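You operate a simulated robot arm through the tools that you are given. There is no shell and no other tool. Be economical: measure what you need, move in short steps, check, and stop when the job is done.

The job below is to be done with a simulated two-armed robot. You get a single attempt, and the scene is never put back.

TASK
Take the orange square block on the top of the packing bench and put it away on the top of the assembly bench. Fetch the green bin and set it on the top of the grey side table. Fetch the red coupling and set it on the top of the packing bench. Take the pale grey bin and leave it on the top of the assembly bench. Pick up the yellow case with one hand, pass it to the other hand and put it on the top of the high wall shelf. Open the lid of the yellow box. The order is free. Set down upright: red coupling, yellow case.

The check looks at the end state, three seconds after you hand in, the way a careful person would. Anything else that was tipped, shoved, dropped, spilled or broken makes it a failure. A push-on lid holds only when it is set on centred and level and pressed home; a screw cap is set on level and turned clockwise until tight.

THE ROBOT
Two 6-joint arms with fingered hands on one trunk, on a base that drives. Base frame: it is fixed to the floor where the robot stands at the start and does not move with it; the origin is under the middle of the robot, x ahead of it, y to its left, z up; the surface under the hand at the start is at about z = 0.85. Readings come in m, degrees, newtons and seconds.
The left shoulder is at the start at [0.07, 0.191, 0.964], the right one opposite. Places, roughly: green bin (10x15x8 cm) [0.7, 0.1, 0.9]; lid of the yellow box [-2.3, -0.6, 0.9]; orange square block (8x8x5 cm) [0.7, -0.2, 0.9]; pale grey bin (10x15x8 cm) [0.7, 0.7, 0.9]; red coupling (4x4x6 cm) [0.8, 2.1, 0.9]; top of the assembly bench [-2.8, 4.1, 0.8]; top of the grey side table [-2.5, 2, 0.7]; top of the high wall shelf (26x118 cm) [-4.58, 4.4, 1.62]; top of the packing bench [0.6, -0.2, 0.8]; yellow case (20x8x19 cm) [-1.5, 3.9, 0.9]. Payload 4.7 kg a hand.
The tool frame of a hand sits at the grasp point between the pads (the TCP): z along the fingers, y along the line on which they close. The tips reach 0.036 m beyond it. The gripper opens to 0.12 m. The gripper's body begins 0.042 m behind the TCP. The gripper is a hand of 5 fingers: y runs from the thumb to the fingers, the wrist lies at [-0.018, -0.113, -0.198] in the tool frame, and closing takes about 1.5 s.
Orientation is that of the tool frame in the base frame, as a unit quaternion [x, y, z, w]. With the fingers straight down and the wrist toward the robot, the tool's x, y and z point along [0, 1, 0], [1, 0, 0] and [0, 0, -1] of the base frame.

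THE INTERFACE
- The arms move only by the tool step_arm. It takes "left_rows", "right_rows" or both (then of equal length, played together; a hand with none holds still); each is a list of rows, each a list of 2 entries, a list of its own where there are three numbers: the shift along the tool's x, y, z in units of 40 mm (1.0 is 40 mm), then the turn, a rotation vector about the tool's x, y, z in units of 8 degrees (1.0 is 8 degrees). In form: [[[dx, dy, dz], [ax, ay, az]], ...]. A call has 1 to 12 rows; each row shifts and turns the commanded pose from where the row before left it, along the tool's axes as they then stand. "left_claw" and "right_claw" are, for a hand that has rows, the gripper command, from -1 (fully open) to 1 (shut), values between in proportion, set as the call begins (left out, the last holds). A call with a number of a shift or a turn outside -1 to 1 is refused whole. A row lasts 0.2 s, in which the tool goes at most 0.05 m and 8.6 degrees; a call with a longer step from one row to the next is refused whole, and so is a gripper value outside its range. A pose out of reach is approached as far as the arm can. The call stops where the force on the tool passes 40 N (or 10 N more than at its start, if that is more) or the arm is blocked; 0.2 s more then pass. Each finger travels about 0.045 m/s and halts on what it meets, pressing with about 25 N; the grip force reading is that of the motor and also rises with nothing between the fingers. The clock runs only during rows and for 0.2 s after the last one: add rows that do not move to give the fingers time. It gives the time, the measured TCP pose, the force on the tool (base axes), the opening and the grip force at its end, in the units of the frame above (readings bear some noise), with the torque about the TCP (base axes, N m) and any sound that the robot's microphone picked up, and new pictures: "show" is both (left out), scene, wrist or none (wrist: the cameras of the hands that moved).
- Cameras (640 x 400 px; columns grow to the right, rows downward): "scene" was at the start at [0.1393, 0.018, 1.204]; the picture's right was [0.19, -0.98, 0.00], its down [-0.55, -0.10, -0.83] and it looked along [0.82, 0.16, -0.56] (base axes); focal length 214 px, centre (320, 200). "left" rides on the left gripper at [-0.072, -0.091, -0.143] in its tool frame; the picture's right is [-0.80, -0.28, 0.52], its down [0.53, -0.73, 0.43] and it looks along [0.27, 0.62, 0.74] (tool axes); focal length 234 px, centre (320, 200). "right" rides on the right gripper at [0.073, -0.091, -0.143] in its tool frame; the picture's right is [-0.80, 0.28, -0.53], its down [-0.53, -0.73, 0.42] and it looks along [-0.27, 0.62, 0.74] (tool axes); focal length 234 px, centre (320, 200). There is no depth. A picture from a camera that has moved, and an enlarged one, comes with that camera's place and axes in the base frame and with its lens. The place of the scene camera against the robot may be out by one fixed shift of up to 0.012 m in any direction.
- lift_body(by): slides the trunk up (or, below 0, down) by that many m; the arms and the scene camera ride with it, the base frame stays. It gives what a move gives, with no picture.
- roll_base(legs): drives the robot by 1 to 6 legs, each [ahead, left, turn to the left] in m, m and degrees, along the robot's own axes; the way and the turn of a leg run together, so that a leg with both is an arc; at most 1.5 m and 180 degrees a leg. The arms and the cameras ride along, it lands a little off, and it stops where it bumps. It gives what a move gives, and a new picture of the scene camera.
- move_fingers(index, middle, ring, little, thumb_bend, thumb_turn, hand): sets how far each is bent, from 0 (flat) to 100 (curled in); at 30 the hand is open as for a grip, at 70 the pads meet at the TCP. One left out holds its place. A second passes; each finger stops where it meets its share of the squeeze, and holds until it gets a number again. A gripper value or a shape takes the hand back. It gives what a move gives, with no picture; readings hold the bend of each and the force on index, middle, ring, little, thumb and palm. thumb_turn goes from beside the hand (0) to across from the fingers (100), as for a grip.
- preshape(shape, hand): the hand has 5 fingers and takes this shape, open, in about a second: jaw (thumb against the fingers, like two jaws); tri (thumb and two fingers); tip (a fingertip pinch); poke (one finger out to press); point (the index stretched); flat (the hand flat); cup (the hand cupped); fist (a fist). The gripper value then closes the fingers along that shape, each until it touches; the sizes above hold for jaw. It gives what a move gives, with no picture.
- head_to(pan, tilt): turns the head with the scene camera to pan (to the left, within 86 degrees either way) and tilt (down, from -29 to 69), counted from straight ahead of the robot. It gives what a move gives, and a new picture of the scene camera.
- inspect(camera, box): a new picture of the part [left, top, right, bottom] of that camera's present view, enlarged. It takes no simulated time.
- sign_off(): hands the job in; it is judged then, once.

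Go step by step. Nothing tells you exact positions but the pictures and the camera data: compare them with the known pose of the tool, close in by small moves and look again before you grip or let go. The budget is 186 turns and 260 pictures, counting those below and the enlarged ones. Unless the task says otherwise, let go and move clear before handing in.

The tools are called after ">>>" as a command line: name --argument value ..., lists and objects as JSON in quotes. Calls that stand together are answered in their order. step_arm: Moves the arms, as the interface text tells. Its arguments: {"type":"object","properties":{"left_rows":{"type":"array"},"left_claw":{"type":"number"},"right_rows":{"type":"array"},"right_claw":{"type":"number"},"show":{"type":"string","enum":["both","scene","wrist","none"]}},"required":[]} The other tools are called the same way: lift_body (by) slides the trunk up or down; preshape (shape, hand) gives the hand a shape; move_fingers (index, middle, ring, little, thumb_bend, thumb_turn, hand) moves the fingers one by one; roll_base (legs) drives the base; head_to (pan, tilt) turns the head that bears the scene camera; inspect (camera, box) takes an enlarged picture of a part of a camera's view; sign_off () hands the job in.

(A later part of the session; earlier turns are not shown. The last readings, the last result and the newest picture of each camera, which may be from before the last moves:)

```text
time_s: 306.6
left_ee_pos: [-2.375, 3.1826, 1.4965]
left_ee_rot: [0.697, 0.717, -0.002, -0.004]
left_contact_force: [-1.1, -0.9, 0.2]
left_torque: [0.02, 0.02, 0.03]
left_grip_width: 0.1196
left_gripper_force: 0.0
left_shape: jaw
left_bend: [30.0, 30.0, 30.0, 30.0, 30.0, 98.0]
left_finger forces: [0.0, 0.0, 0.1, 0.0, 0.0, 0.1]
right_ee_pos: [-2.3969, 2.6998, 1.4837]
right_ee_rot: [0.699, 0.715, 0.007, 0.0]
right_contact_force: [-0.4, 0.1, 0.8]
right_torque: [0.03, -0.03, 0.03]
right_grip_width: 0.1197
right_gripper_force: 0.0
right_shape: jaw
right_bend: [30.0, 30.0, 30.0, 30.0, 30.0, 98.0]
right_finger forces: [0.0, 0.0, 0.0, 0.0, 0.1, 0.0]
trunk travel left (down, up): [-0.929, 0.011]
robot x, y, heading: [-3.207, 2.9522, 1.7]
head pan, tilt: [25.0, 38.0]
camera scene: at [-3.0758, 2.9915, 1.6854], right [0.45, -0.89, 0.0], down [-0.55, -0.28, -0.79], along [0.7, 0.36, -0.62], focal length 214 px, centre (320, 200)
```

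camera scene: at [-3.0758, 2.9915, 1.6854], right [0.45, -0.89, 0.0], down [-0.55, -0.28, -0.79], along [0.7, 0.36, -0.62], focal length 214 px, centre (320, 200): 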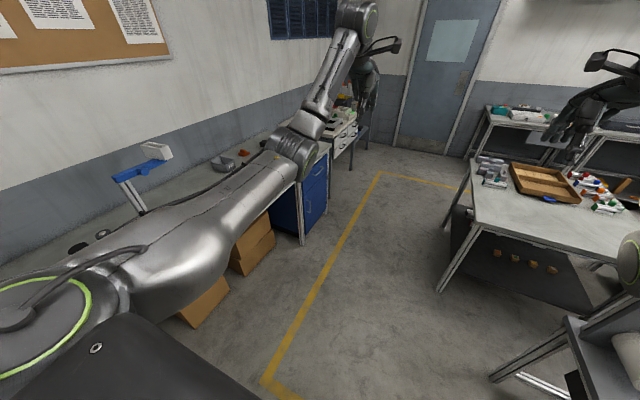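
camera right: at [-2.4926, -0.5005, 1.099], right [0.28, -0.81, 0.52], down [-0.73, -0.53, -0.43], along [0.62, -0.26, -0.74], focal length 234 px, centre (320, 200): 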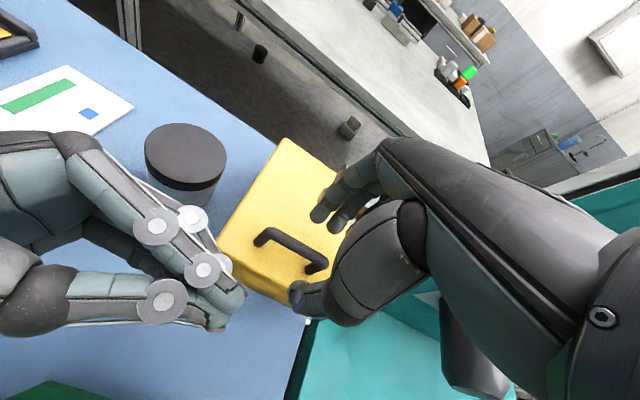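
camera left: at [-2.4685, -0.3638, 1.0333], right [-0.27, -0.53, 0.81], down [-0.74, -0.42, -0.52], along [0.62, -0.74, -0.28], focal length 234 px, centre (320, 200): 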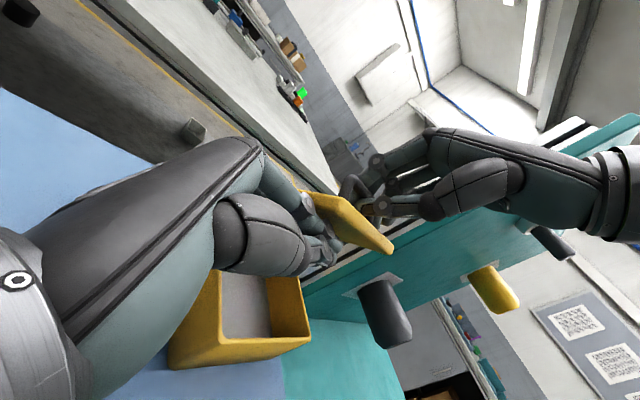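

Path east is clear. I drive to the packing aisle and then down to y ≈ 1.85, facing the bench with the coupling.

>>> roll_base --legs '[[1.4, 0, -1.7], [1.3, 0, 0], [0, -1.1, 0]]'

>>> head_to --pan 15 --tilt 35

```text
time_s: 324.9
left_ee_pos: [0.2962, 2.0627, 1.4954]
left_ee_rot: [0.719, 0.695, -0.002, -0.003]
left_contact_force: [0.0, 0.1, -0.1]
left_torque: [0.0, 0.03, -0.02]
left_grip_width: 0.1198
left_gripper_force: 0.1
left_shape: jaw
left_bend: [30.0, 30.0, 30.0, 30.0, 30.0, 98.0]
left_finger forces: [0.0, 0.0, 0.0, 0.0, 0.1, 0.1]
right_ee_pos: [0.2436, 1.5819, 1.4839]
right_ee_rot: [0.721, 0.693, 0.006, 0.002]
right_contact_force: [-0.3, -0.3, -0.2]
right_torque: [-0.02, 0.0, -0.01]
right_grip_width: 0.1192
right_gripper_force: 0.0
right_shape: jaw
right_bend: [30.0, 30.0, 30.0, 30.0, 30.0, 98.0]
right_finger forces: [0.0, 0.0, 0.0, 0.0, 0.0, 0.1]
trunk travel left (down, up): [-0.929, 0.011]
robot x, y, heading: [-0.5509, 1.8786, -1.8]
head pan, tilt: [25.0, 38.0]
camera scene: at [-0.4152, 1.9156, 1.6854], right [0.39, -0.92, 0.0], down [-0.57, -0.24, -0.79], along [0.72, 0.31, -0.62], focal length 214 px, centre (320, 200)
```

scene: 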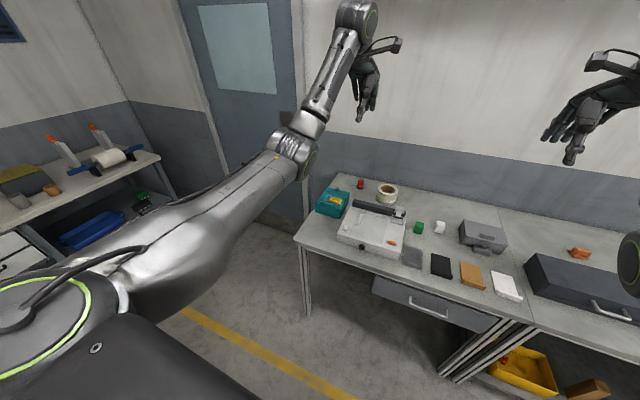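

```text
time_s: 325.6
left_ee_pos: [0.2969, 2.0625, 1.4965]
left_ee_rot: [0.719, 0.695, -0.001, -0.003]
left_contact_force: [0.6, 1.1, 0.0]
left_torque: [0.04, 0.03, -0.03]
left_grip_width: 0.1197
left_gripper_force: 0.1
left_shape: jaw
left_bend: [30.0, 30.0, 30.0, 30.0, 30.0, 98.0]
left_finger forces: [0.0, 0.0, 0.0, 0.0, 0.0, 0.0]
right_ee_pos: [0.2433, 1.5819, 1.4824]
right_ee_rot: [0.721, 0.693, 0.005, 0.002]
right_contact_force: [0.3, 0.4, 0.0]
right_torque: [0.06, 0.01, -0.02]
right_grip_width: 0.1199
right_gripper_force: 0.0
right_shape: jaw
right_bend: [30.0, 30.0, 30.0, 30.0, 30.0, 98.0]
right_finger forces: [0.0, 0.0, 0.0, 0.1, 0.0, 0.1]
trunk travel left (down, up): [-0.929, 0.011]
robot x, y, heading: [-0.552, 1.8762, -1.6]
head pan, tilt: [15.0, 35.0]
camera scene: at [-0.4088, 1.9007, 1.6899], right [0.23, -0.97, 0.0], down [-0.56, -0.13, -0.82], along [0.8, 0.19, -0.57], focal length 214 px, centre (320, 200)
```

scene: 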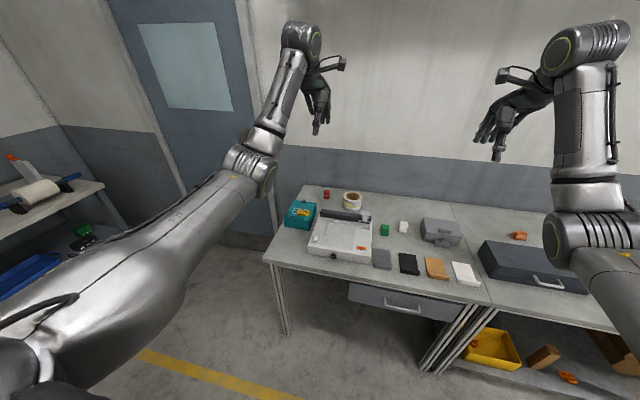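

The coupling is at about (0.807, 2.14) on the north bench; the packing bench begins south of y ≈ 1.33. I move in with the left hand above it.

>>> roll_base --legs '[[0.46, -0.02, 1.7]]'

>>> lift_body --by -0.29

>>> inspect --camera "left" --box '[0, 0, 640, 400]'

```text
time_s: 328.4
left_ee_pos: [0.7459, 2.0569, 1.4967]
left_ee_rot: [0.709, 0.705, -0.001, -0.002]
left_contact_force: [-0.3, 0.5, 0.3]
left_torque: [-0.03, -0.03, -0.03]
left_grip_width: 0.12
left_gripper_force: 0.0
left_shape: jaw
left_bend: [30.0, 30.0, 30.0, 30.0, 30.0, 98.0]
left_finger forces: [0.0, 0.0, 0.0, 0.1, 0.1, 0.0]
right_ee_pos: [0.706, 1.5767, 1.4844]
right_ee_rot: [0.711, 0.703, 0.008, 0.002]
right_contact_force: [-0.1, 0.4, 0.3]
right_torque: [0.0, -0.01, -0.02]
right_grip_width: 0.1194
right_gripper_force: 0.1
right_shape: jaw
right_bend: [30.0, 30.0, 30.0, 30.0, 30.0, 98.0]
right_finger forces: [0.0, 0.0, 0.0, 0.0, 0.0, 0.0]
trunk travel left (down, up): [-0.929, 0.011]
robot x, y, heading: [-0.0931, 1.8547, -0.1]
head pan, tilt: [15.0, 35.0]
camera scene: at [0.0452, 1.8765, 1.6902], right [0.25, -0.97, 0.0], down [-0.55, -0.15, -0.82], along [0.79, 0.21, -0.57], focal length 214 px, centre (320, 200)
```

scene: 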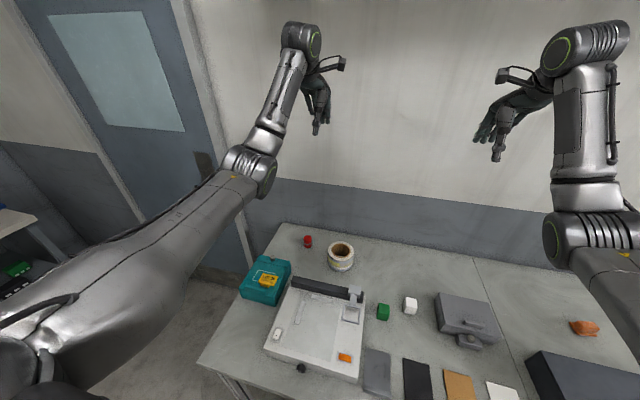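

```text
time_s: 331.3
left_ee_pos: [0.7488, 2.0575, 1.2058]
left_ee_rot: [0.709, 0.705, -0.003, -0.003]
left_contact_force: [0.3, -0.8, -0.1]
left_torque: [0.0, 0.0, 0.02]
left_grip_width: 0.12
left_gripper_force: 0.0
left_shape: jaw
left_bend: [30.0, 30.0, 30.0, 30.0, 30.0, 98.0]
left_finger forces: [0.0, 0.0, 0.0, 0.0, 0.0, 0.0]
right_ee_pos: [0.707, 1.5758, 1.1923]
right_ee_rot: [0.711, 0.703, 0.007, 0.001]
right_contact_force: [0.1, 0.1, 0.1]
right_torque: [0.0, 0.02, -0.02]
right_grip_width: 0.1196
right_gripper_force: 0.1
right_shape: jaw
right_bend: [30.0, 30.0, 30.0, 30.0, 30.0, 98.0]
right_finger forces: [0.2, 0.0, 0.0, 0.0, 0.1, 0.0]
trunk travel left (down, up): [-0.639, 0.301]
robot x, y, heading: [-0.0898, 1.8549, 0.0]
head pan, tilt: [15.0, 35.0]
```

```text
1.00 times, centred on (320, 200) of left (not enlarged: the box is as wide or as high as the picture)
camera zoom: at [0.657, 1.985, 1.3508], right [-0.29, -0.8, -0.52], down [-0.73, 0.54, -0.42], along [0.62, 0.26, -0.74], focal length 234 px, centre (320, 200)
```

zoom: 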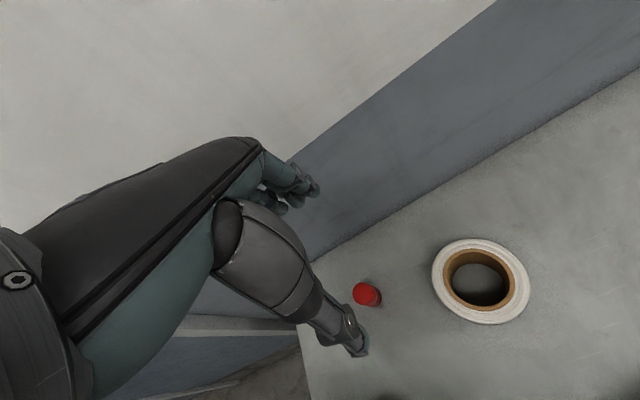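

The coupling stands at about (0.778, 2.135). I bring the left hand over it, partly closed, and check.

>>> step_arm --left_rows '[[[0.33, 0.12, 0.86], [0, 0, 0]], [[0.33, 0.12, 0.86], [0, 0, 0]], [[0.33, 0.12, 0.86], [0, 0, 0]], [[0.33, 0.12, 0.86], [0, 0, 0]], [[0.33, 0.12, 0.86], [0, 0, 0]], [[0.33, 0.12, 0.86], [0, 0, 0]], [[0, 0, 0], [0, 0, 0]]]' --left_claw -0.5 --show "wrist"

```text
time_s: 332.9
left_ee_pos: [0.7757, 2.1357, 0.9988]
left_ee_rot: [0.71, 0.704, -0.001, -0.003]
left_contact_force: [-0.1, -0.9, 0.7]
left_torque: [-0.01, -0.04, 0.0]
left_grip_width: 0.0902
left_gripper_force: 0.1
left_shape: jaw
left_bend: [26.0, 36.0, 33.0, 34.0, 56.0, 99.0]
left_finger forces: [0.0, 0.1, 0.0, 0.0, 0.1, 0.0]
right_ee_pos: [0.7083, 1.5741, 1.1937]
right_ee_rot: [0.712, 0.702, 0.006, 0.001]
right_contact_force: [0.2, -0.2, 0.5]
right_torque: [0.01, 0.03, 0.05]
right_grip_width: 0.1198
right_gripper_force: 0.0
right_shape: jaw
right_bend: [30.0, 30.0, 30.0, 30.0, 30.0, 98.0]
right_finger forces: [0.1, 0.0, 0.0, 0.0, 0.1, 0.0]
trunk travel left (down, up): [-0.639, 0.301]
robot x, y, heading: [-0.089, 1.8503, -0.5]
head pan, tilt: [15.0, 35.0]
camera left: at [0.6854, 2.0637, 1.1439], right [-0.29, -0.8, -0.53], down [-0.73, 0.54, -0.42], along [0.62, 0.26, -0.74], focal length 234 px, centre (320, 200)
```

left: 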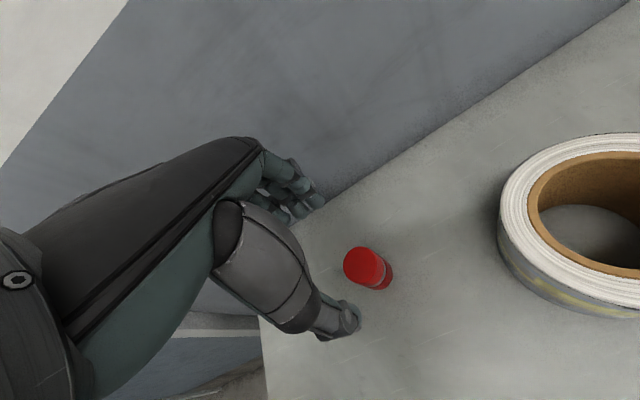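

Centred. I descend to grip height and close.

>>> step_arm --left_rows '[[[0, 0, 0.8], [0, 0, 0]], [[0, 0, 0.8], [0, 0, 0]], [[0, 0, 0.45], [0, 0, 0]], [[0, 0, 0.25], [0, 0, 0]], [[0, 0, 0], [0, 0, 0]]]' --show "none"

>>> step_arm --left_rows '[[[0, 0, 0], [0, 0, 0]], [[0, 0, 0], [0, 0, 0]], [[0, 0, 0], [0, 0, 0]], [[0, 0, 0], [0, 0, 0]], [[0, 0, 0], [0, 0, 0]], [[0, 0, 0], [0, 0, 0]], [[0, 0, 0], [0, 0, 0]], [[0, 0, 0], [0, 0, 0]]]' --left_claw 1 --show "wrist"

```text
time_s: 334.1
left_ee_pos: [0.7753, 2.1372, 0.9089]
left_ee_rot: [0.71, 0.704, 0.0, -0.003]
left_contact_force: [-0.5, -0.1, -0.2]
left_torque: [0.02, -0.02, -0.01]
left_grip_width: 0.0903
left_gripper_force: 0.0
left_shape: jaw
left_bend: [26.0, 36.0, 33.0, 34.0, 56.0, 99.0]
left_finger forces: [0.0, 0.0, 0.1, 0.1, 0.1, 0.0]
right_ee_pos: [0.7074, 1.5748, 1.1958]
right_ee_rot: [0.711, 0.703, 0.006, 0.002]
right_contact_force: [-0.1, -0.1, 0.5]
right_torque: [0.01, 0.0, -0.01]
right_grip_width: 0.1196
right_gripper_force: 0.1
right_shape: jaw
right_bend: [30.0, 30.0, 30.0, 30.0, 30.0, 98.0]
right_finger forces: [0.0, 0.0, 0.0, 0.0, 0.1, 0.0]
trunk travel left (down, up): [-0.639, 0.301]
robot x, y, heading: [-0.0922, 1.8533, -0.1]
head pan, tilt: [15.0, 35.0]
```

```text
time_s: 335.9
left_ee_pos: [0.7751, 2.1345, 0.9086]
left_ee_rot: [0.71, 0.705, -0.001, -0.003]
left_contact_force: [-0.5, 0.5, 1.0]
left_torque: [0.06, 0.01, -0.01]
left_grip_width: 0.0321
left_gripper_force: 25.2
left_shape: jaw
left_bend: [74.0, 57.0, 60.0, 57.0, 75.0, 100.0]
left_finger forces: [13.3, 7.0, 0.0, 0.0, 21.2, 0.0]
right_ee_pos: [0.7055, 1.5751, 1.1936]
right_ee_rot: [0.712, 0.702, 0.009, 0.001]
right_contact_force: [-0.3, 0.1, -0.3]
right_torque: [0.0, 0.04, 0.01]
right_grip_width: 0.1195
right_gripper_force: 0.1
right_shape: jaw
right_bend: [30.0, 30.0, 30.0, 30.0, 30.0, 98.0]
right_finger forces: [0.1, 0.0, 0.1, 0.0, 0.1, 0.1]
trunk travel left (down, up): [-0.639, 0.301]
robot x, y, heading: [-0.0898, 1.8514, -0.3]
head pan, tilt: [15.0, 35.0]
camera left: at [0.6831, 2.063, 1.0543], right [-0.29, -0.8, -0.53], down [-0.73, 0.54, -0.42], along [0.62, 0.26, -0.74], focal length 234 px, centre (320, 200)
```

left: 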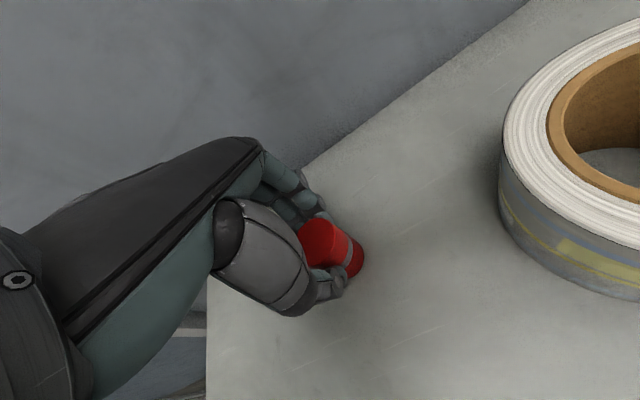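

Gripped at 32 mm. I lift and check that it hangs upright.

>>> step_arm --left_rows '[[[0, 0, -0.5], [0, 0, 0]], [[0, 0, -0.8], [0, 0, 0]], [[0, 0, -0.9], [0, 0, 0]], [[0, 0, -0.9], [0, 0, 0]], [[0, 0, -0.9], [0, 0, 0]], [[0, 0, -0.9], [0, 0, 0]], [[0, 0, -0.9], [0, 0, 0]], [[0, 0, 0], [0, 0, 0]]]' --show "scene"

>>> inspect --camera "scene" --box '[250, 70, 410, 170]'

```text
time_s: 337.7
left_ee_pos: [0.7769, 2.1363, 1.1383]
left_ee_rot: [0.71, 0.704, -0.003, -0.004]
left_contact_force: [0.2, 0.8, -1.0]
left_torque: [0.01, -0.01, -0.01]
left_grip_width: 0.032
left_gripper_force: 24.9
left_shape: jaw
left_bend: [74.0, 57.0, 60.0, 57.0, 75.0, 100.0]
left_finger forces: [13.7, 6.8, 0.0, 0.0, 21.0, 0.0]
right_ee_pos: [0.7086, 1.5762, 1.1928]
right_ee_rot: [0.711, 0.703, 0.005, 0.0]
right_contact_force: [0.8, 0.3, 0.0]
right_torque: [-0.02, 0.0, -0.01]
right_grip_width: 0.1195
right_gripper_force: 0.0
right_shape: jaw
right_bend: [30.0, 30.0, 30.0, 30.0, 30.0, 98.0]
right_finger forces: [0.0, 0.1, 0.0, 0.0, 0.0, 0.0]
trunk travel left (down, up): [-0.639, 0.301]
robot x, y, heading: [-0.0908, 1.8532, -0.5]
head pan, tilt: [15.0, 35.0]
camera scene: at [0.0486, 1.8769, 1.3998], right [0.25, -0.97, 0.0], down [-0.56, -0.15, -0.82], along [0.79, 0.21, -0.57], focal length 214 px, centre (320, 200)
```

scene: 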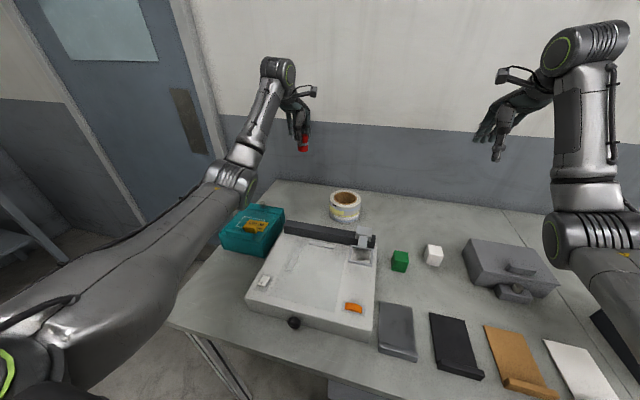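

```text
4.00 times, centred on (330, 120) of scene
camera zoom: at [0.0486, 1.8769, 1.3998], right [0.25, -0.97, 0.0], down [-0.56, -0.15, -0.82], along [0.79, 0.21, -0.57], focal length 858 px, centre (280, 520)
```

zoom: 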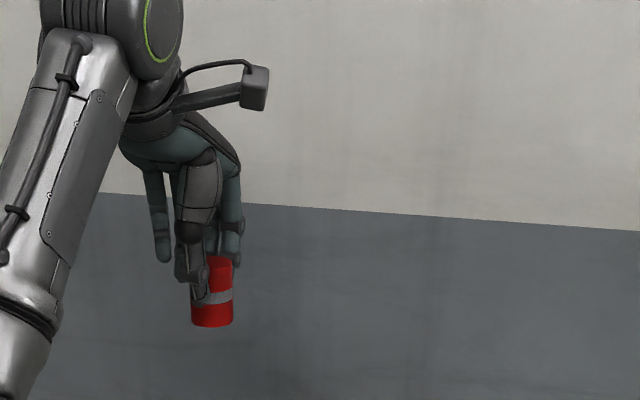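

It hangs upright. Next: raise the right hand and trunk (box lid!), and drive along the bench to the free spot where the grey bin used to stand, about (0.69, 0.66).

>>> step_arm --right_rows '[[[0, 0, -0.95], [0, 0, 0]], [[0, 0, -0.95], [0, 0, 0]], [[0, 0, -0.95], [0, 0, 0]], [[0, 0, -0.95], [0, 0, 0]], [[0, 0, -0.95], [0, 0, 0]]]' --show "none"

>>> lift_body --by 0.25

>>> roll_base --legs '[[-0.3, 0, 0.3], [0, -1.48, 0], [0.21, 0, 0]]'

>>> inspect --camera "left" --box '[0, 0, 640, 400]'

```text
time_s: 338.9
left_ee_pos: [0.775, 2.1349, 1.1402]
left_ee_rot: [0.71, 0.704, -0.002, -0.002]
left_contact_force: [-1.0, -0.1, -1.3]
left_torque: [-0.02, 0.0, -0.03]
left_grip_width: 0.032
left_gripper_force: 24.9
left_shape: jaw
left_bend: [74.0, 57.0, 60.0, 57.0, 75.0, 100.0]
left_finger forces: [13.6, 6.9, 0.0, 0.1, 21.0, 0.0]
right_ee_pos: [0.7054, 1.574, 1.3852]
right_ee_rot: [0.711, 0.703, 0.006, 0.001]
right_contact_force: [0.4, 0.9, -0.3]
right_torque: [0.01, -0.01, -0.04]
right_grip_width: 0.1197
right_gripper_force: 0.1
right_shape: jaw
right_bend: [30.0, 30.0, 30.0, 30.0, 30.0, 98.0]
right_finger forces: [0.0, 0.1, 0.0, 0.1, 0.1, 0.0]
trunk travel left (down, up): [-0.639, 0.301]
robot x, y, heading: [-0.0896, 1.8522, -0.5]
head pan, tilt: [15.0, 35.0]
```

```text
time_s: 341.5
left_ee_pos: [0.777, 2.1351, 1.3888]
left_ee_rot: [0.71, 0.704, -0.002, -0.003]
left_contact_force: [-0.2, 0.3, -1.4]
left_torque: [0.04, -0.02, 0.01]
left_grip_width: 0.0322
left_gripper_force: 25.1
left_shape: jaw
left_bend: [74.0, 57.0, 60.0, 57.0, 75.0, 100.0]
left_finger forces: [13.8, 6.9, 0.0, 0.1, 20.9, 0.0]
right_ee_pos: [0.7071, 1.5732, 1.6334]
right_ee_rot: [0.711, 0.703, 0.005, 0.0]
right_contact_force: [0.5, 0.4, 0.1]
right_torque: [0.02, -0.03, 0.05]
right_grip_width: 0.1198
right_gripper_force: 0.1
right_shape: jaw
right_bend: [30.0, 30.0, 30.0, 30.0, 30.0, 98.0]
right_finger forces: [0.1, 0.0, 0.0, 0.1, 0.1, 0.1]
trunk travel left (down, up): [-0.889, 0.051]
robot x, y, heading: [-0.0873, 1.8494, -0.0]
head pan, tilt: [15.0, 35.0]
```

```text
time_s: 351.6
left_ee_pos: [0.6893, 0.6988, 1.3933]
left_ee_rot: [0.699, 0.715, -0.001, -0.002]
left_contact_force: [-0.7, 1.0, -0.5]
left_torque: [0.03, -0.06, -0.01]
left_grip_width: 0.0321
left_gripper_force: 25.2
left_shape: jaw
left_bend: [74.0, 57.0, 60.0, 57.0, 75.0, 100.0]
left_finger forces: [13.8, 7.1, 0.0, 0.0, 21.1, 0.0]
right_ee_pos: [0.6363, 0.1356, 1.6381]
right_ee_rot: [0.701, 0.713, 0.008, 0.002]
right_contact_force: [-1.5, 0.0, -1.1]
right_torque: [0.03, -0.06, -0.01]
right_grip_width: 0.12
right_gripper_force: 0.0
right_shape: jaw
right_bend: [30.0, 30.0, 30.0, 30.0, 30.0, 98.0]
right_finger forces: [0.0, 0.1, 0.1, 0.0, 0.0, 0.0]
trunk travel left (down, up): [-0.889, 0.051]
robot x, y, heading: [-0.1642, 0.3909, 1.6]
head pan, tilt: [15.0, 35.0]
camera scene: at [-0.0327, 0.4179, 1.6506], right [0.28, -0.96, 0.0], down [-0.55, -0.16, -0.82], along [0.79, 0.23, -0.57], focal length 214 px, centre (320, 200)
```

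scene: 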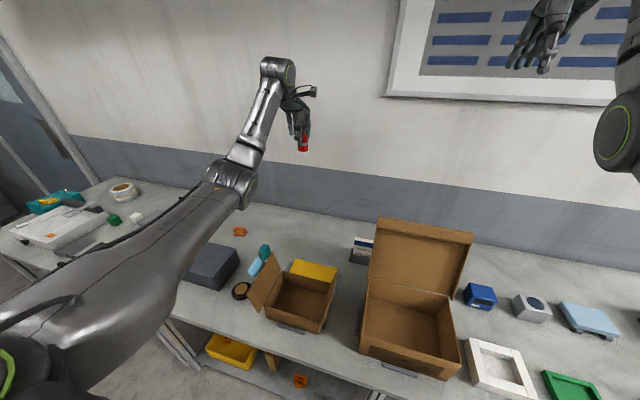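

```text
1.00 times, centred on (320, 200) of left (not enlarged: the box is as wide or as high as the picture)
camera zoom: at [0.5987, 0.6252, 1.5373], right [-0.26, -0.81, -0.53], down [-0.75, 0.52, -0.42], along [0.61, 0.28, -0.74], focal length 234 px, centre (320, 200)
```

zoom: 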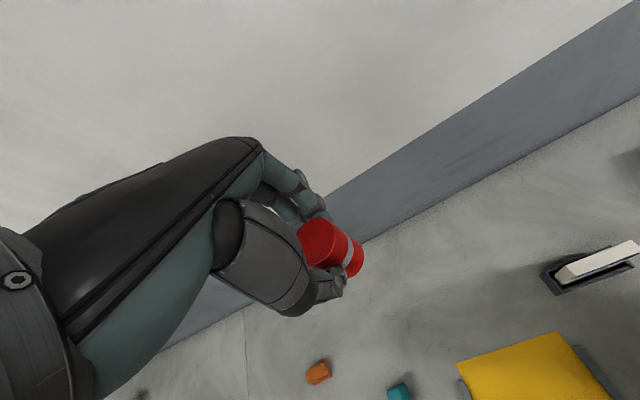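

The area under the hand is free; to repeat the arm posture that safely cleared the open box before, I turn the left hand by 83° as for the grey bin, then lower the trunk.

>>> step_arm --left_rows '[[[0, 0, 0], [0, 0, 0.945]], [[0, 0, 0], [0, 0, 0.945]], [[0, 0, 0], [0, 0, 0.945]], [[0, 0, 0], [0, 0, 0.945]], [[0, 0, 0], [0, 0, 0.945]], [[0, 0, 0], [0, 0, 0.945]], [[0, 0, 0], [0, 0, 0.945]], [[0, 0, 0], [0, 0, 0.945]], [[0, 0, 0], [0, 0, 0.945]], [[0, 0, 0], [0, 0, 0.945]], [[0, 0, 0], [0, 0, 0.945]], [[0, 0, 0], [0, 0, 0]]]' --show "none"

>>> lift_body --by -0.25

>>> step_arm --left_rows '[[[0.2, 0, 0.3], [0, 0, 0]], [[0.2, 0, 0.3], [0, 0, 0]], [[0.2, 0, 0.3], [0, 0, 0]], [[0, 0, 0], [0, 0, 0]]]'

```text
time_s: 354.2
left_ee_pos: [0.6447, 0.6942, 1.3727]
left_ee_rot: [0.997, 0.071, -0.003, 0.0]
left_contact_force: [-0.1, -0.9, -1.5]
left_torque: [0.0, -0.01, 0.0]
left_grip_width: 0.0318
left_gripper_force: 24.8
left_shape: jaw
left_bend: [74.0, 57.0, 60.0, 57.0, 75.0, 100.0]
left_finger forces: [13.9, 7.2, 0.0, 0.0, 21.0, 0.1]
left hand out of reach, approached as far as the arm can: row 8, 10, 11
right_ee_pos: [0.6412, 0.1363, 1.6359]
right_ee_rot: [0.7, 0.714, 0.006, 0.001]
right_contact_force: [-0.7, -0.5, -0.9]
right_torque: [0.05, -0.01, 0.01]
right_grip_width: 0.1195
right_gripper_force: 0.1
right_shape: jaw
right_bend: [30.0, 30.0, 30.0, 30.0, 30.0, 98.0]
right_finger forces: [0.0, 0.1, 0.0, 0.1, 0.0, 0.1]
trunk travel left (down, up): [-0.889, 0.051]
robot x, y, heading: [-0.1634, 0.392, 1.7]
head pan, tilt: [15.0, 35.0]
```

```text
time_s: 356.8
left_ee_pos: [0.644, 0.6943, 1.121]
left_ee_rot: [0.997, 0.071, -0.004, -0.001]
left_contact_force: [-0.3, 0.1, -1.1]
left_torque: [0.03, 0.02, 0.03]
left_grip_width: 0.032
left_gripper_force: 25.4
left_shape: jaw
left_bend: [74.0, 57.0, 60.0, 57.0, 75.0, 100.0]
left_finger forces: [13.8, 7.2, 0.0, 0.0, 21.1, 0.1]
right_ee_pos: [0.6413, 0.1368, 1.3857]
right_ee_rot: [0.7, 0.714, 0.007, 0.001]
right_contact_force: [-0.5, -0.3, -0.8]
right_torque: [0.01, 0.01, -0.01]
right_grip_width: 0.1198
right_gripper_force: 0.1
right_shape: jaw
right_bend: [30.0, 30.0, 30.0, 30.0, 30.0, 98.0]
right_finger forces: [0.0, 0.0, 0.0, 0.0, 0.0, 0.0]
trunk travel left (down, up): [-0.639, 0.301]
robot x, y, heading: [-0.1618, 0.389, 1.4]
head pan, tilt: [15.0, 35.0]
```

```text
time_s: 357.8
left_ee_pos: [0.6512, 0.694, 1.0808]
left_ee_rot: [0.997, 0.071, -0.004, -0.001]
left_contact_force: [-0.3, 0.0, -1.1]
left_torque: [0.02, -0.01, 0.0]
left_grip_width: 0.0319
left_gripper_force: 25.3
left_shape: jaw
left_bend: [74.0, 57.0, 60.0, 57.0, 75.0, 100.0]
left_finger forces: [13.7, 7.4, 0.0, 0.0, 20.9, 0.0]
left hand out of reach, approached as far as the arm can: row 1, 2, 3
right_ee_pos: [0.6416, 0.1353, 1.3841]
right_ee_rot: [0.7, 0.714, 0.007, 0.001]
right_contact_force: [0.3, 0.7, -0.1]
right_torque: [0.0, -0.03, -0.03]
right_grip_width: 0.1197
right_gripper_force: 0.1
right_shape: jaw
right_bend: [30.0, 30.0, 30.0, 30.0, 30.0, 98.0]
right_finger forces: [0.0, 0.1, 0.0, 0.0, 0.0, 0.0]
trunk travel left (down, up): [-0.639, 0.301]
robot x, y, heading: [-0.1667, 0.3903, 1.7]
head pan, tilt: [15.0, 35.0]
camera scene: at [-0.0272, 0.4178, 1.3999], right [0.28, -0.96, 0.0], down [-0.55, -0.16, -0.82], along [0.79, 0.23, -0.57], focal length 214 px, centre (320, 200)
camera left: at [0.5668, 0.7753, 1.2261], right [-0.84, 0.16, -0.52], down [0.42, 0.8, -0.43], along [0.35, -0.58, -0.74], focal length 234 px, centre (320, 200)
```

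scene: 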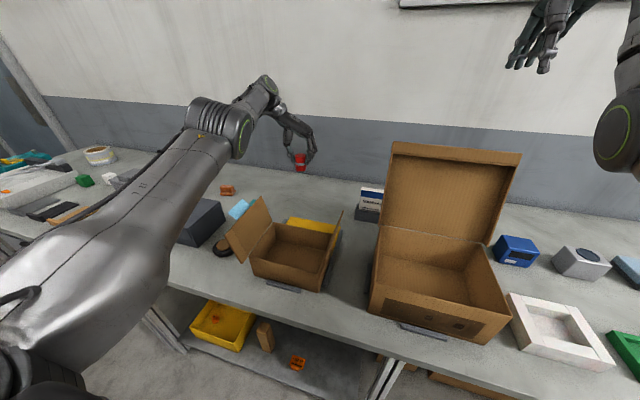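
left: 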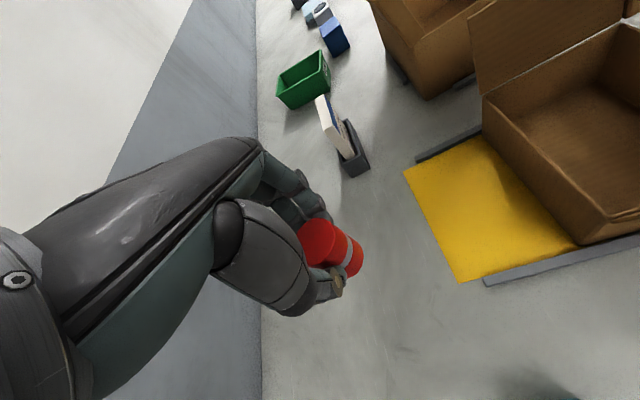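

The spot below is clear and the forearm clears the box. I lower the coupling to contact.

>>> step_arm --left_rows '[[[0, 0, 0.8], [0, 0, 0]], [[0, 0, 0.8], [0, 0, 0]], [[0, 0, 0.8], [0, 0, 0]], [[0, 0, 0.8], [0, 0, 0]], [[0, 0, 0.5], [0, 0, 0]], [[0, 0, 0.25], [0, 0, 0]], [[0, 0, 0.12], [0, 0, 0]], [[0, 0, 0.1], [0, 0, 0]], [[0, 0, 0], [0, 0, 0]]]' --show "wrist"

```text
time_s: 359.8
left_ee_pos: [0.6541, 0.6969, 0.9135]
left_ee_rot: [0.997, 0.071, -0.004, -0.001]
left_contact_force: [-0.7, -0.7, -1.2]
left_torque: [0.02, -0.01, -0.01]
left_grip_width: 0.0321
left_gripper_force: 24.7
left_shape: jaw
left_bend: [74.0, 57.0, 60.0, 57.0, 75.0, 100.0]
left_finger forces: [13.8, 7.3, 0.0, 0.1, 21.0, 0.1]
left hand out of reach, approached as far as the arm can: row 2
right_ee_pos: [0.6405, 0.1358, 1.3838]
right_ee_rot: [0.7, 0.714, 0.006, 0.001]
right_contact_force: [-0.5, -0.1, -0.5]
right_torque: [-0.03, 0.0, 0.03]
right_grip_width: 0.1201
right_gripper_force: 0.0
right_shape: jaw
right_bend: [30.0, 30.0, 30.0, 30.0, 30.0, 98.0]
right_finger forces: [0.0, 0.1, 0.1, 0.0, 0.0, 0.0]
trunk travel left (down, up): [-0.639, 0.301]
robot x, y, heading: [-0.1658, 0.3883, 1.6]
head pan, tilt: [15.0, 35.0]
camera left: at [0.5703, 0.7768, 1.0593], right [-0.84, 0.16, -0.52], down [0.42, 0.8, -0.43], along [0.35, -0.57, -0.74], focal length 234 px, centre (320, 200)
```

left: 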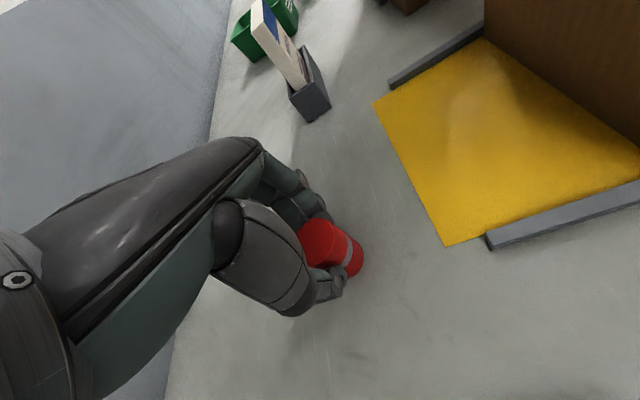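

Not yet touching; a few millimetres more, then release with a moderate opening.

>>> step_arm --left_rows '[[[0, 0, 0.07], [0, 0, 0]], [[0, 0, 0.05], [0, 0, 0]], [[0, 0, 0.04], [0, 0, 0]], [[0, 0, 0], [0, 0, 0]]]' --show "none"

```text
time_s: 360.8
left_ee_pos: [0.6536, 0.6973, 0.9079]
left_ee_rot: [0.997, 0.072, -0.003, -0.002]
left_contact_force: [1.2, 1.1, 6.5]
left_torque: [-0.08, -0.02, -0.01]
left_grip_width: 0.0319
left_gripper_force: 24.6
left_shape: jaw
left_bend: [74.0, 57.0, 60.0, 57.0, 75.0, 100.0]
left_finger forces: [13.4, 7.8, 0.0, 0.1, 22.2, 0.0]
right_ee_pos: [0.639, 0.1362, 1.3852]
right_ee_rot: [0.7, 0.714, 0.007, 0.001]
right_contact_force: [0.4, 0.3, 0.9]
right_torque: [0.0, -0.03, 0.02]
right_grip_width: 0.1198
right_gripper_force: 0.1
right_shape: jaw
right_bend: [30.0, 30.0, 30.0, 30.0, 30.0, 98.0]
right_finger forces: [0.1, 0.0, 0.1, 0.0, 0.0, 0.0]
trunk travel left (down, up): [-0.639, 0.301]
robot x, y, heading: [-0.1625, 0.3893, 1.5]
head pan, tilt: [15.0, 35.0]
```

>>> step_arm --left_rows '[[[0, 0, 0], [0, 0, 0]], [[0, 0, 0], [0, 0, 0]], [[0, 0, 0], [0, 0, 0]], [[0, 0, 0], [0, 0, 0]], [[0, 0, 0], [0, 0, 0]], [[0, 0, 0], [0, 0, 0]]]' --left_claw -0.4 --show "none"

>>> step_arm --left_rows '[[[0, 0, -0.4], [0, 0, 0]], [[0, 0, -0.6], [0, 0, 0]], [[0, 0, -0.8], [0, 0, 0]], [[0, 0, -0.9], [0, 0, 0]], [[0, 0, -0.9], [0, 0, 0]], [[0, 0, -0.9], [0, 0, 0]], [[0, 0, -0.9], [0, 0, 0]], [[0, 0, -0.9], [0, 0, 0]]]' --show "wrist"

```text
time_s: 362.2
left_ee_pos: [0.6537, 0.6967, 0.9083]
left_ee_rot: [0.997, 0.072, -0.004, -0.002]
left_contact_force: [-0.5, 0.3, 1.3]
left_torque: [-0.03, 0.0, -0.01]
left_grip_width: 0.0835
left_gripper_force: 0.0
left_shape: jaw
left_bend: [27.0, 38.0, 35.0, 35.0, 60.0, 99.0]
left_finger forces: [0.0, 0.1, 0.1, 0.0, 0.0, 0.0]
right_ee_pos: [0.6407, 0.1359, 1.3846]
right_ee_rot: [0.7, 0.714, 0.006, 0.001]
right_contact_force: [-0.2, -0.2, 0.4]
right_torque: [0.01, 0.03, 0.01]
right_grip_width: 0.12
right_gripper_force: 0.1
right_shape: jaw
right_bend: [30.0, 30.0, 30.0, 30.0, 30.0, 98.0]
right_finger forces: [0.0, 0.0, 0.0, 0.0, 0.0, 0.1]
trunk travel left (down, up): [-0.639, 0.301]
robot x, y, heading: [-0.1676, 0.3914, 1.6]
head pan, tilt: [15.0, 35.0]
```

```text
time_s: 364.0
left_ee_pos: [0.6363, 0.689, 1.1574]
left_ee_rot: [0.998, 0.07, -0.002, -0.002]
left_contact_force: [-0.2, -0.5, 0.1]
left_torque: [0.06, -0.04, 0.01]
left_grip_width: 0.0836
left_gripper_force: 0.0
left_shape: jaw
left_bend: [27.0, 37.0, 35.0, 35.0, 60.0, 99.0]
left_finger forces: [0.1, 0.1, 0.0, 0.1, 0.0, 0.1]
left hand out of reach, approached as far as the arm can: row 7, 8
right_ee_pos: [0.638, 0.132, 1.3874]
right_ee_rot: [0.701, 0.714, 0.008, 0.002]
right_contact_force: [-0.2, -0.6, -0.8]
right_torque: [0.05, -0.04, -0.03]
right_grip_width: 0.1199
right_gripper_force: 0.0
right_shape: jaw
right_bend: [30.0, 30.0, 30.0, 30.0, 30.0, 98.0]
right_finger forces: [0.0, 0.1, 0.0, 0.0, 0.0, 0.0]
trunk travel left (down, up): [-0.639, 0.301]
robot x, y, heading: [-0.1649, 0.3872, 1.4]
head pan, tilt: [15.0, 35.0]
camera left: at [0.5515, 0.7705, 1.3024], right [-0.84, 0.16, -0.52], down [0.42, 0.8, -0.42], along [0.35, -0.57, -0.74], focal length 234 px, centre (320, 200)
```

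left: 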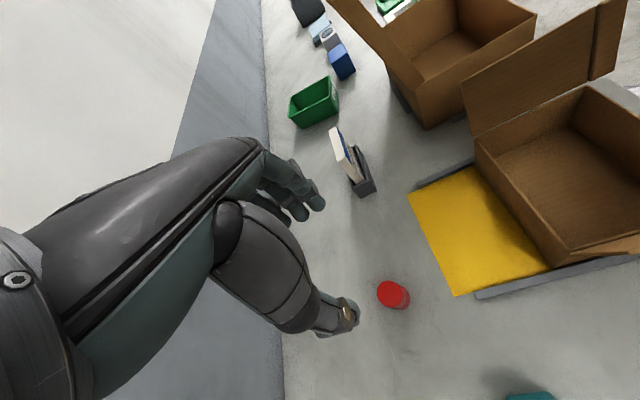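

The coupling stands upright on the packing bench. Now the green bin: mirrored grasp with the right hand across its width, so I turn the right hand 77° at height and look.

>>> step_arm --right_rows '[[[0, 0, 0], [0, 0, -0.875]], [[0, 0, 0], [0, 0, -0.875]], [[0, 0, 0], [0, 0, -0.875]], [[0, 0, 0], [0, 0, -0.875]], [[0, 0, 0], [0, 0, -0.875]], [[0, 0, 0], [0, 0, -0.875]], [[0, 0, 0], [0, 0, -0.875]], [[0, 0, 0], [0, 0, -0.875]], [[0, 0, 0], [0, 0, -0.875]], [[0, 0, 0], [0, 0, -0.875]], [[0, 0, 0], [0, 0, -0.875]], [[0, 0, 0], [0, 0, 0]]]' --show "wrist"

```text
time_s: 366.6
left_ee_pos: [0.6387, 0.6931, 1.1546]
left_ee_rot: [0.998, 0.07, -0.004, -0.001]
left_contact_force: [0.2, 0.2, 0.0]
left_torque: [0.01, 0.01, 0.0]
left_grip_width: 0.0837
left_gripper_force: 0.0
left_shape: jaw
left_bend: [27.0, 37.0, 35.0, 35.0, 60.0, 99.0]
left_finger forces: [0.1, 0.0, 0.0, 0.0, 0.0, 0.1]
right_ee_pos: [0.5976, 0.1382, 1.3513]
right_ee_rot: [0.103, 0.995, 0.004, 0.005]
right_contact_force: [0.0, 0.3, -0.5]
right_torque: [0.03, 0.04, -0.01]
right_grip_width: 0.1197
right_gripper_force: 0.0
right_shape: jaw
right_bend: [30.0, 30.0, 30.0, 30.0, 30.0, 98.0]
right_finger forces: [0.0, 0.0, 0.1, 0.0, 0.0, 0.0]
right hand out of reach, approached as far as the arm can: row 7, 8, 9, 10, 11
trunk travel left (down, up): [-0.639, 0.301]
robot x, y, heading: [-0.166, 0.388, 1.5]
head pan, tilt: [15.0, 35.0]
camera right: at [0.506, 0.0621, 1.4928], right [0.84, 0.11, 0.53], down [0.38, -0.82, -0.43], along [0.4, 0.56, -0.73], focal length 234 px, centre (320, 200)
```

right: 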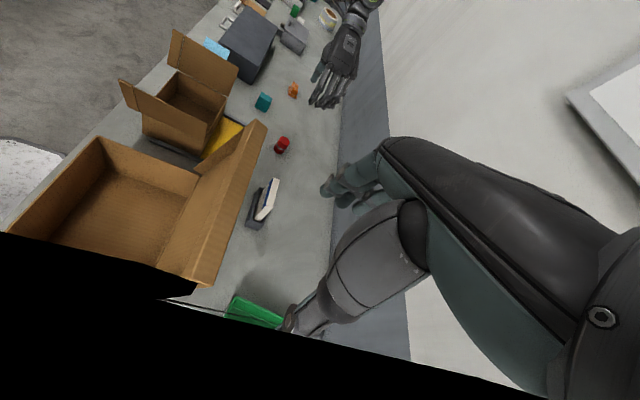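

The hand turned as planned. I move it forward over the bin and down to z ≈ 1.1, then check.

>>> step_arm --right_rows '[[[-0.6, -0.15, 0.2], [0, 0, 0]], [[-0.6, -0.15, 0.4], [0, 0, 0]], [[-0.6, -0.15, 0.6], [0, 0, 0]], [[0, 0, 0.9], [0, 0, 0]], [[0, 0, 0.9], [0, 0, 0]], [[0, 0, 0.9], [0, 0, 0]], [[0, 0, 0.9], [0, 0, 0]], [[0, 0, 0.9], [0, 0, 0]], [[0, 0, 0], [0, 0, 0]]]' --show "wrist"

```text
time_s: 368.6
left_ee_pos: [0.6385, 0.6939, 1.1548]
left_ee_rot: [0.997, 0.071, -0.002, -0.001]
left_contact_force: [0.5, 0.5, 0.4]
left_torque: [0.03, -0.04, 0.01]
left_grip_width: 0.0835
left_gripper_force: 0.0
left_shape: jaw
left_bend: [27.0, 37.0, 35.0, 35.0, 60.0, 99.0]
left_finger forces: [0.0, 0.1, 0.0, 0.1, 0.0, 0.1]
right_ee_pos: [0.6727, 0.1039, 1.1135]
right_ee_rot: [0.102, 0.995, 0.004, 0.005]
right_contact_force: [-0.1, 0.3, 0.0]
right_torque: [-0.02, -0.02, -0.02]
right_grip_width: 0.1196
right_gripper_force: 0.1
right_shape: jaw
right_bend: [30.0, 30.0, 30.0, 30.0, 30.0, 98.0]
right_finger forces: [0.1, 0.0, 0.0, 0.1, 0.0, 0.1]
right hand out of reach, approached as far as the arm can: row 1, 2, 3, 4, 5, 6, 7, 8
trunk travel left (down, up): [-0.639, 0.301]
robot x, y, heading: [-0.1636, 0.392, 1.4]
head pan, tilt: [15.0, 35.0]
camera right: at [0.5805, 0.0287, 1.2539], right [0.84, 0.1, 0.53], down [0.37, -0.82, -0.43], along [0.4, 0.56, -0.73], focal length 234 px, centre (320, 200)
```

right: 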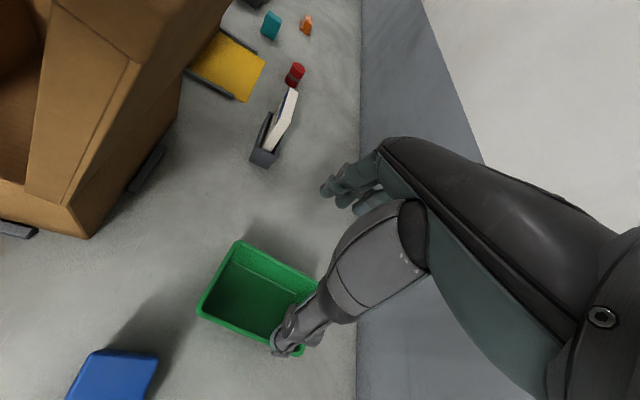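

The bin centre is (0.695, 0.094), yaw -10.6°; the hand is well aligned. I correct 6 mm and descend to grip height.

>>> step_arm --right_rows '[[[-0.15, -0.15, 0.8], [0, 0, 0]], [[-0.1, 0, 0.8], [0, 0, 0]], [[0, 0, 0.8], [0, 0, 0]], [[0, 0, 0.7], [0, 0, 0]], [[0, 0, 0], [0, 0, 0]]]' --show "wrist"

```text
time_s: 369.8
left_ee_pos: [0.638, 0.6932, 1.155]
left_ee_rot: [0.997, 0.071, -0.003, 0.001]
left_contact_force: [0.3, 0.8, 0.2]
left_torque: [-0.02, -0.01, 0.0]
left_grip_width: 0.0837
left_gripper_force: 0.0
left_shape: jaw
left_bend: [27.0, 37.0, 35.0, 35.0, 60.0, 99.0]
left_finger forces: [0.1, 0.0, 0.0, 0.0, 0.0, 0.0]
right_ee_pos: [0.6822, 0.0951, 0.9874]
right_ee_rot: [0.104, 0.995, 0.005, 0.006]
right_contact_force: [0.0, -0.2, 0.7]
right_torque: [-0.04, 0.02, 0.01]
right_grip_width: 0.1198
right_gripper_force: 0.0
right_shape: jaw
right_bend: [30.0, 30.0, 30.0, 30.0, 30.0, 98.0]
right_finger forces: [0.0, 0.0, 0.1, 0.0, 0.0, 0.0]
trunk travel left (down, up): [-0.639, 0.301]
robot x, y, heading: [-0.1637, 0.3863, 1.5]
head pan, tilt: [15.0, 35.0]
camera right: at [0.5897, 0.0195, 1.1293], right [0.84, 0.1, 0.54], down [0.37, -0.82, -0.43], along [0.4, 0.56, -0.73], focal length 234 px, centre (320, 200)
```

right: 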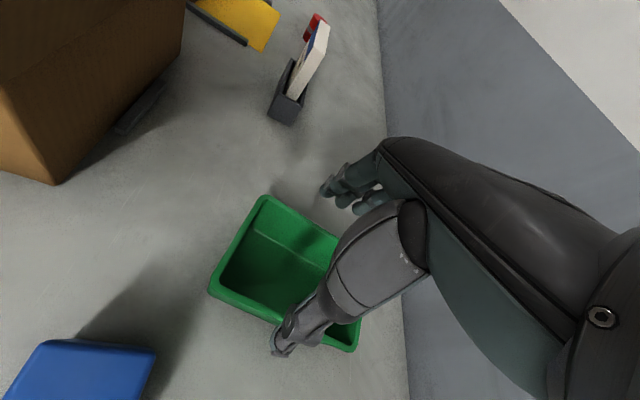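

Slight shift of 8 mm to the south so the thumb clears the rim, then the last descent.

>>> step_arm --right_rows '[[[0, -0.2, 0], [0, 0, 0]], [[0, 0, 0.5], [0, 0, 0]], [[0, 0, 0.5], [0, 0, 0]], [[0, 0, 0.5], [0, 0, 0]], [[0, 0, 0.3], [0, 0, 0]], [[0, 0, 0], [0, 0, 0]]]' --show "wrist"

```text
time_s: 371.2
left_ee_pos: [0.6378, 0.693, 1.1537]
left_ee_rot: [0.997, 0.071, -0.004, -0.001]
left_contact_force: [-0.6, -0.1, 0.8]
left_torque: [0.0, -0.02, 0.01]
left_grip_width: 0.0838
left_gripper_force: 0.1
left_shape: jaw
left_bend: [27.0, 37.0, 35.0, 35.0, 60.0, 99.0]
left_finger forces: [0.0, 0.0, 0.0, 0.0, 0.0, 0.0]
right_ee_pos: [0.6791, 0.0883, 0.9165]
right_ee_rot: [0.104, 0.995, 0.003, 0.005]
right_contact_force: [0.6, 0.3, 2.2]
right_torque: [0.09, 0.0, 0.0]
right_grip_width: 0.1199
right_gripper_force: 0.0
right_shape: jaw
right_bend: [30.0, 30.0, 30.0, 30.0, 29.0, 98.0]
right_finger forces: [1.7, 0.1, 0.0, 0.0, 1.2, 0.1]
trunk travel left (down, up): [-0.639, 0.301]
robot x, y, heading: [-0.1662, 0.3913, 1.3]
head pan, tilt: [15.0, 35.0]
camera right: at [0.5867, 0.013, 1.057], right [0.84, 0.1, 0.54], down [0.37, -0.82, -0.43], along [0.4, 0.56, -0.73], focal length 234 px, centre (320, 200)
```

right: 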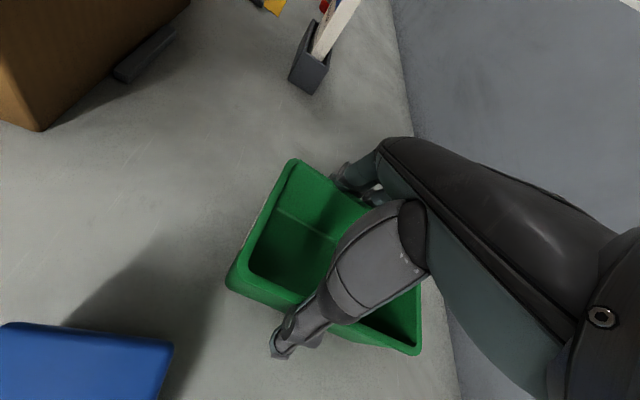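

Both sides are straddled. I close the right hand and lift a little.

>>> step_arm --right_rows '[[[0, 0, 0], [0, 0, 0]], [[0, 0, 0], [0, 0, 0]], [[0, 0, 0], [0, 0, 0]], [[0, 0, 0], [0, 0, 0]], [[0, 0, 0], [0, 0, 0]], [[0, 0, 0], [0, 0, 0]], [[0, 0, 0], [0, 0, 0]]]' --right_claw 1 --show "none"

>>> step_arm --right_rows '[[[0, 0, -0.4], [0, 0, 0]], [[0, 0, -0.6], [0, 0, 0]], [[0, 0, -0.6], [0, 0, 0]], [[0, 0, 0], [0, 0, 0]]]' --show "wrist"

```text
time_s: 372.8
left_ee_pos: [0.6372, 0.6916, 1.1551]
left_ee_rot: [0.997, 0.072, -0.003, 0.0]
left_contact_force: [0.1, 0.8, -0.1]
left_torque: [-0.02, 0.01, 0.02]
left_grip_width: 0.0838
left_gripper_force: 0.2
left_shape: jaw
left_bend: [27.0, 37.0, 35.0, 35.0, 60.0, 99.0]
left_finger forces: [0.0, 0.1, 0.0, 0.1, 0.1, 0.1]
right_ee_pos: [0.6784, 0.0883, 0.9156]
right_ee_rot: [0.104, 0.995, 0.004, 0.005]
right_contact_force: [0.4, -0.2, 1.3]
right_torque: [-0.02, -0.1, -0.01]
right_grip_width: 0.1032
right_gripper_force: 25.3
right_shape: jaw
right_bend: [28.0, 35.0, 33.0, 31.0, 40.0, 97.0]
right_finger forces: [19.0, 10.0, 3.2, 1.6, 35.1, 0.0]
trunk travel left (down, up): [-0.639, 0.301]
robot x, y, heading: [-0.1639, 0.3887, 1.2]
head pan, tilt: [15.0, 35.0]
```

```text
time_s: 373.8
left_ee_pos: [0.6385, 0.6908, 1.154]
left_ee_rot: [0.997, 0.071, -0.004, -0.003]
left_contact_force: [0.8, 0.8, 0.1]
left_torque: [-0.01, 0.02, -0.03]
left_grip_width: 0.084
left_gripper_force: 0.0
left_shape: jaw
left_bend: [27.0, 37.0, 35.0, 35.0, 60.0, 99.0]
left_finger forces: [0.1, 0.1, 0.0, 0.1, 0.0, 0.0]
right_ee_pos: [0.6795, 0.0865, 0.98]
right_ee_rot: [0.103, 0.995, 0.004, 0.005]
right_contact_force: [0.1, 0.4, -0.7]
right_torque: [0.05, 0.03, 0.0]
right_grip_width: 0.1034
right_gripper_force: 25.1
right_shape: jaw
right_bend: [28.0, 35.0, 33.0, 32.0, 40.0, 97.0]
right_finger forces: [19.1, 10.2, 3.0, 1.4, 34.7, 0.0]
trunk travel left (down, up): [-0.639, 0.301]
robot x, y, heading: [-0.1654, 0.3903, 1.3]
head pan, tilt: [15.0, 35.0]
camera right: at [0.5869, 0.0114, 1.1208], right [0.84, 0.1, 0.53], down [0.37, -0.82, -0.43], along [0.4, 0.56, -0.73], focal length 234 px, centre (320, 200)
```

right: 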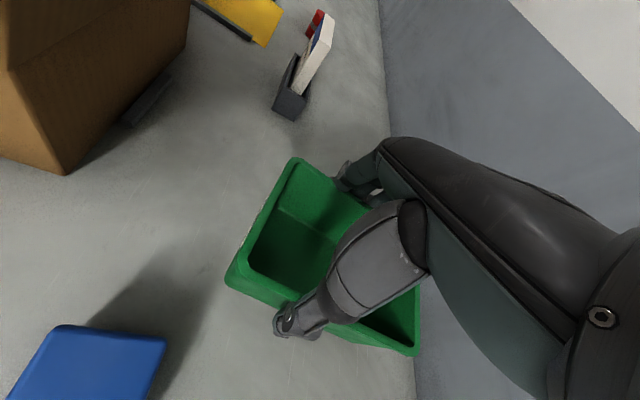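

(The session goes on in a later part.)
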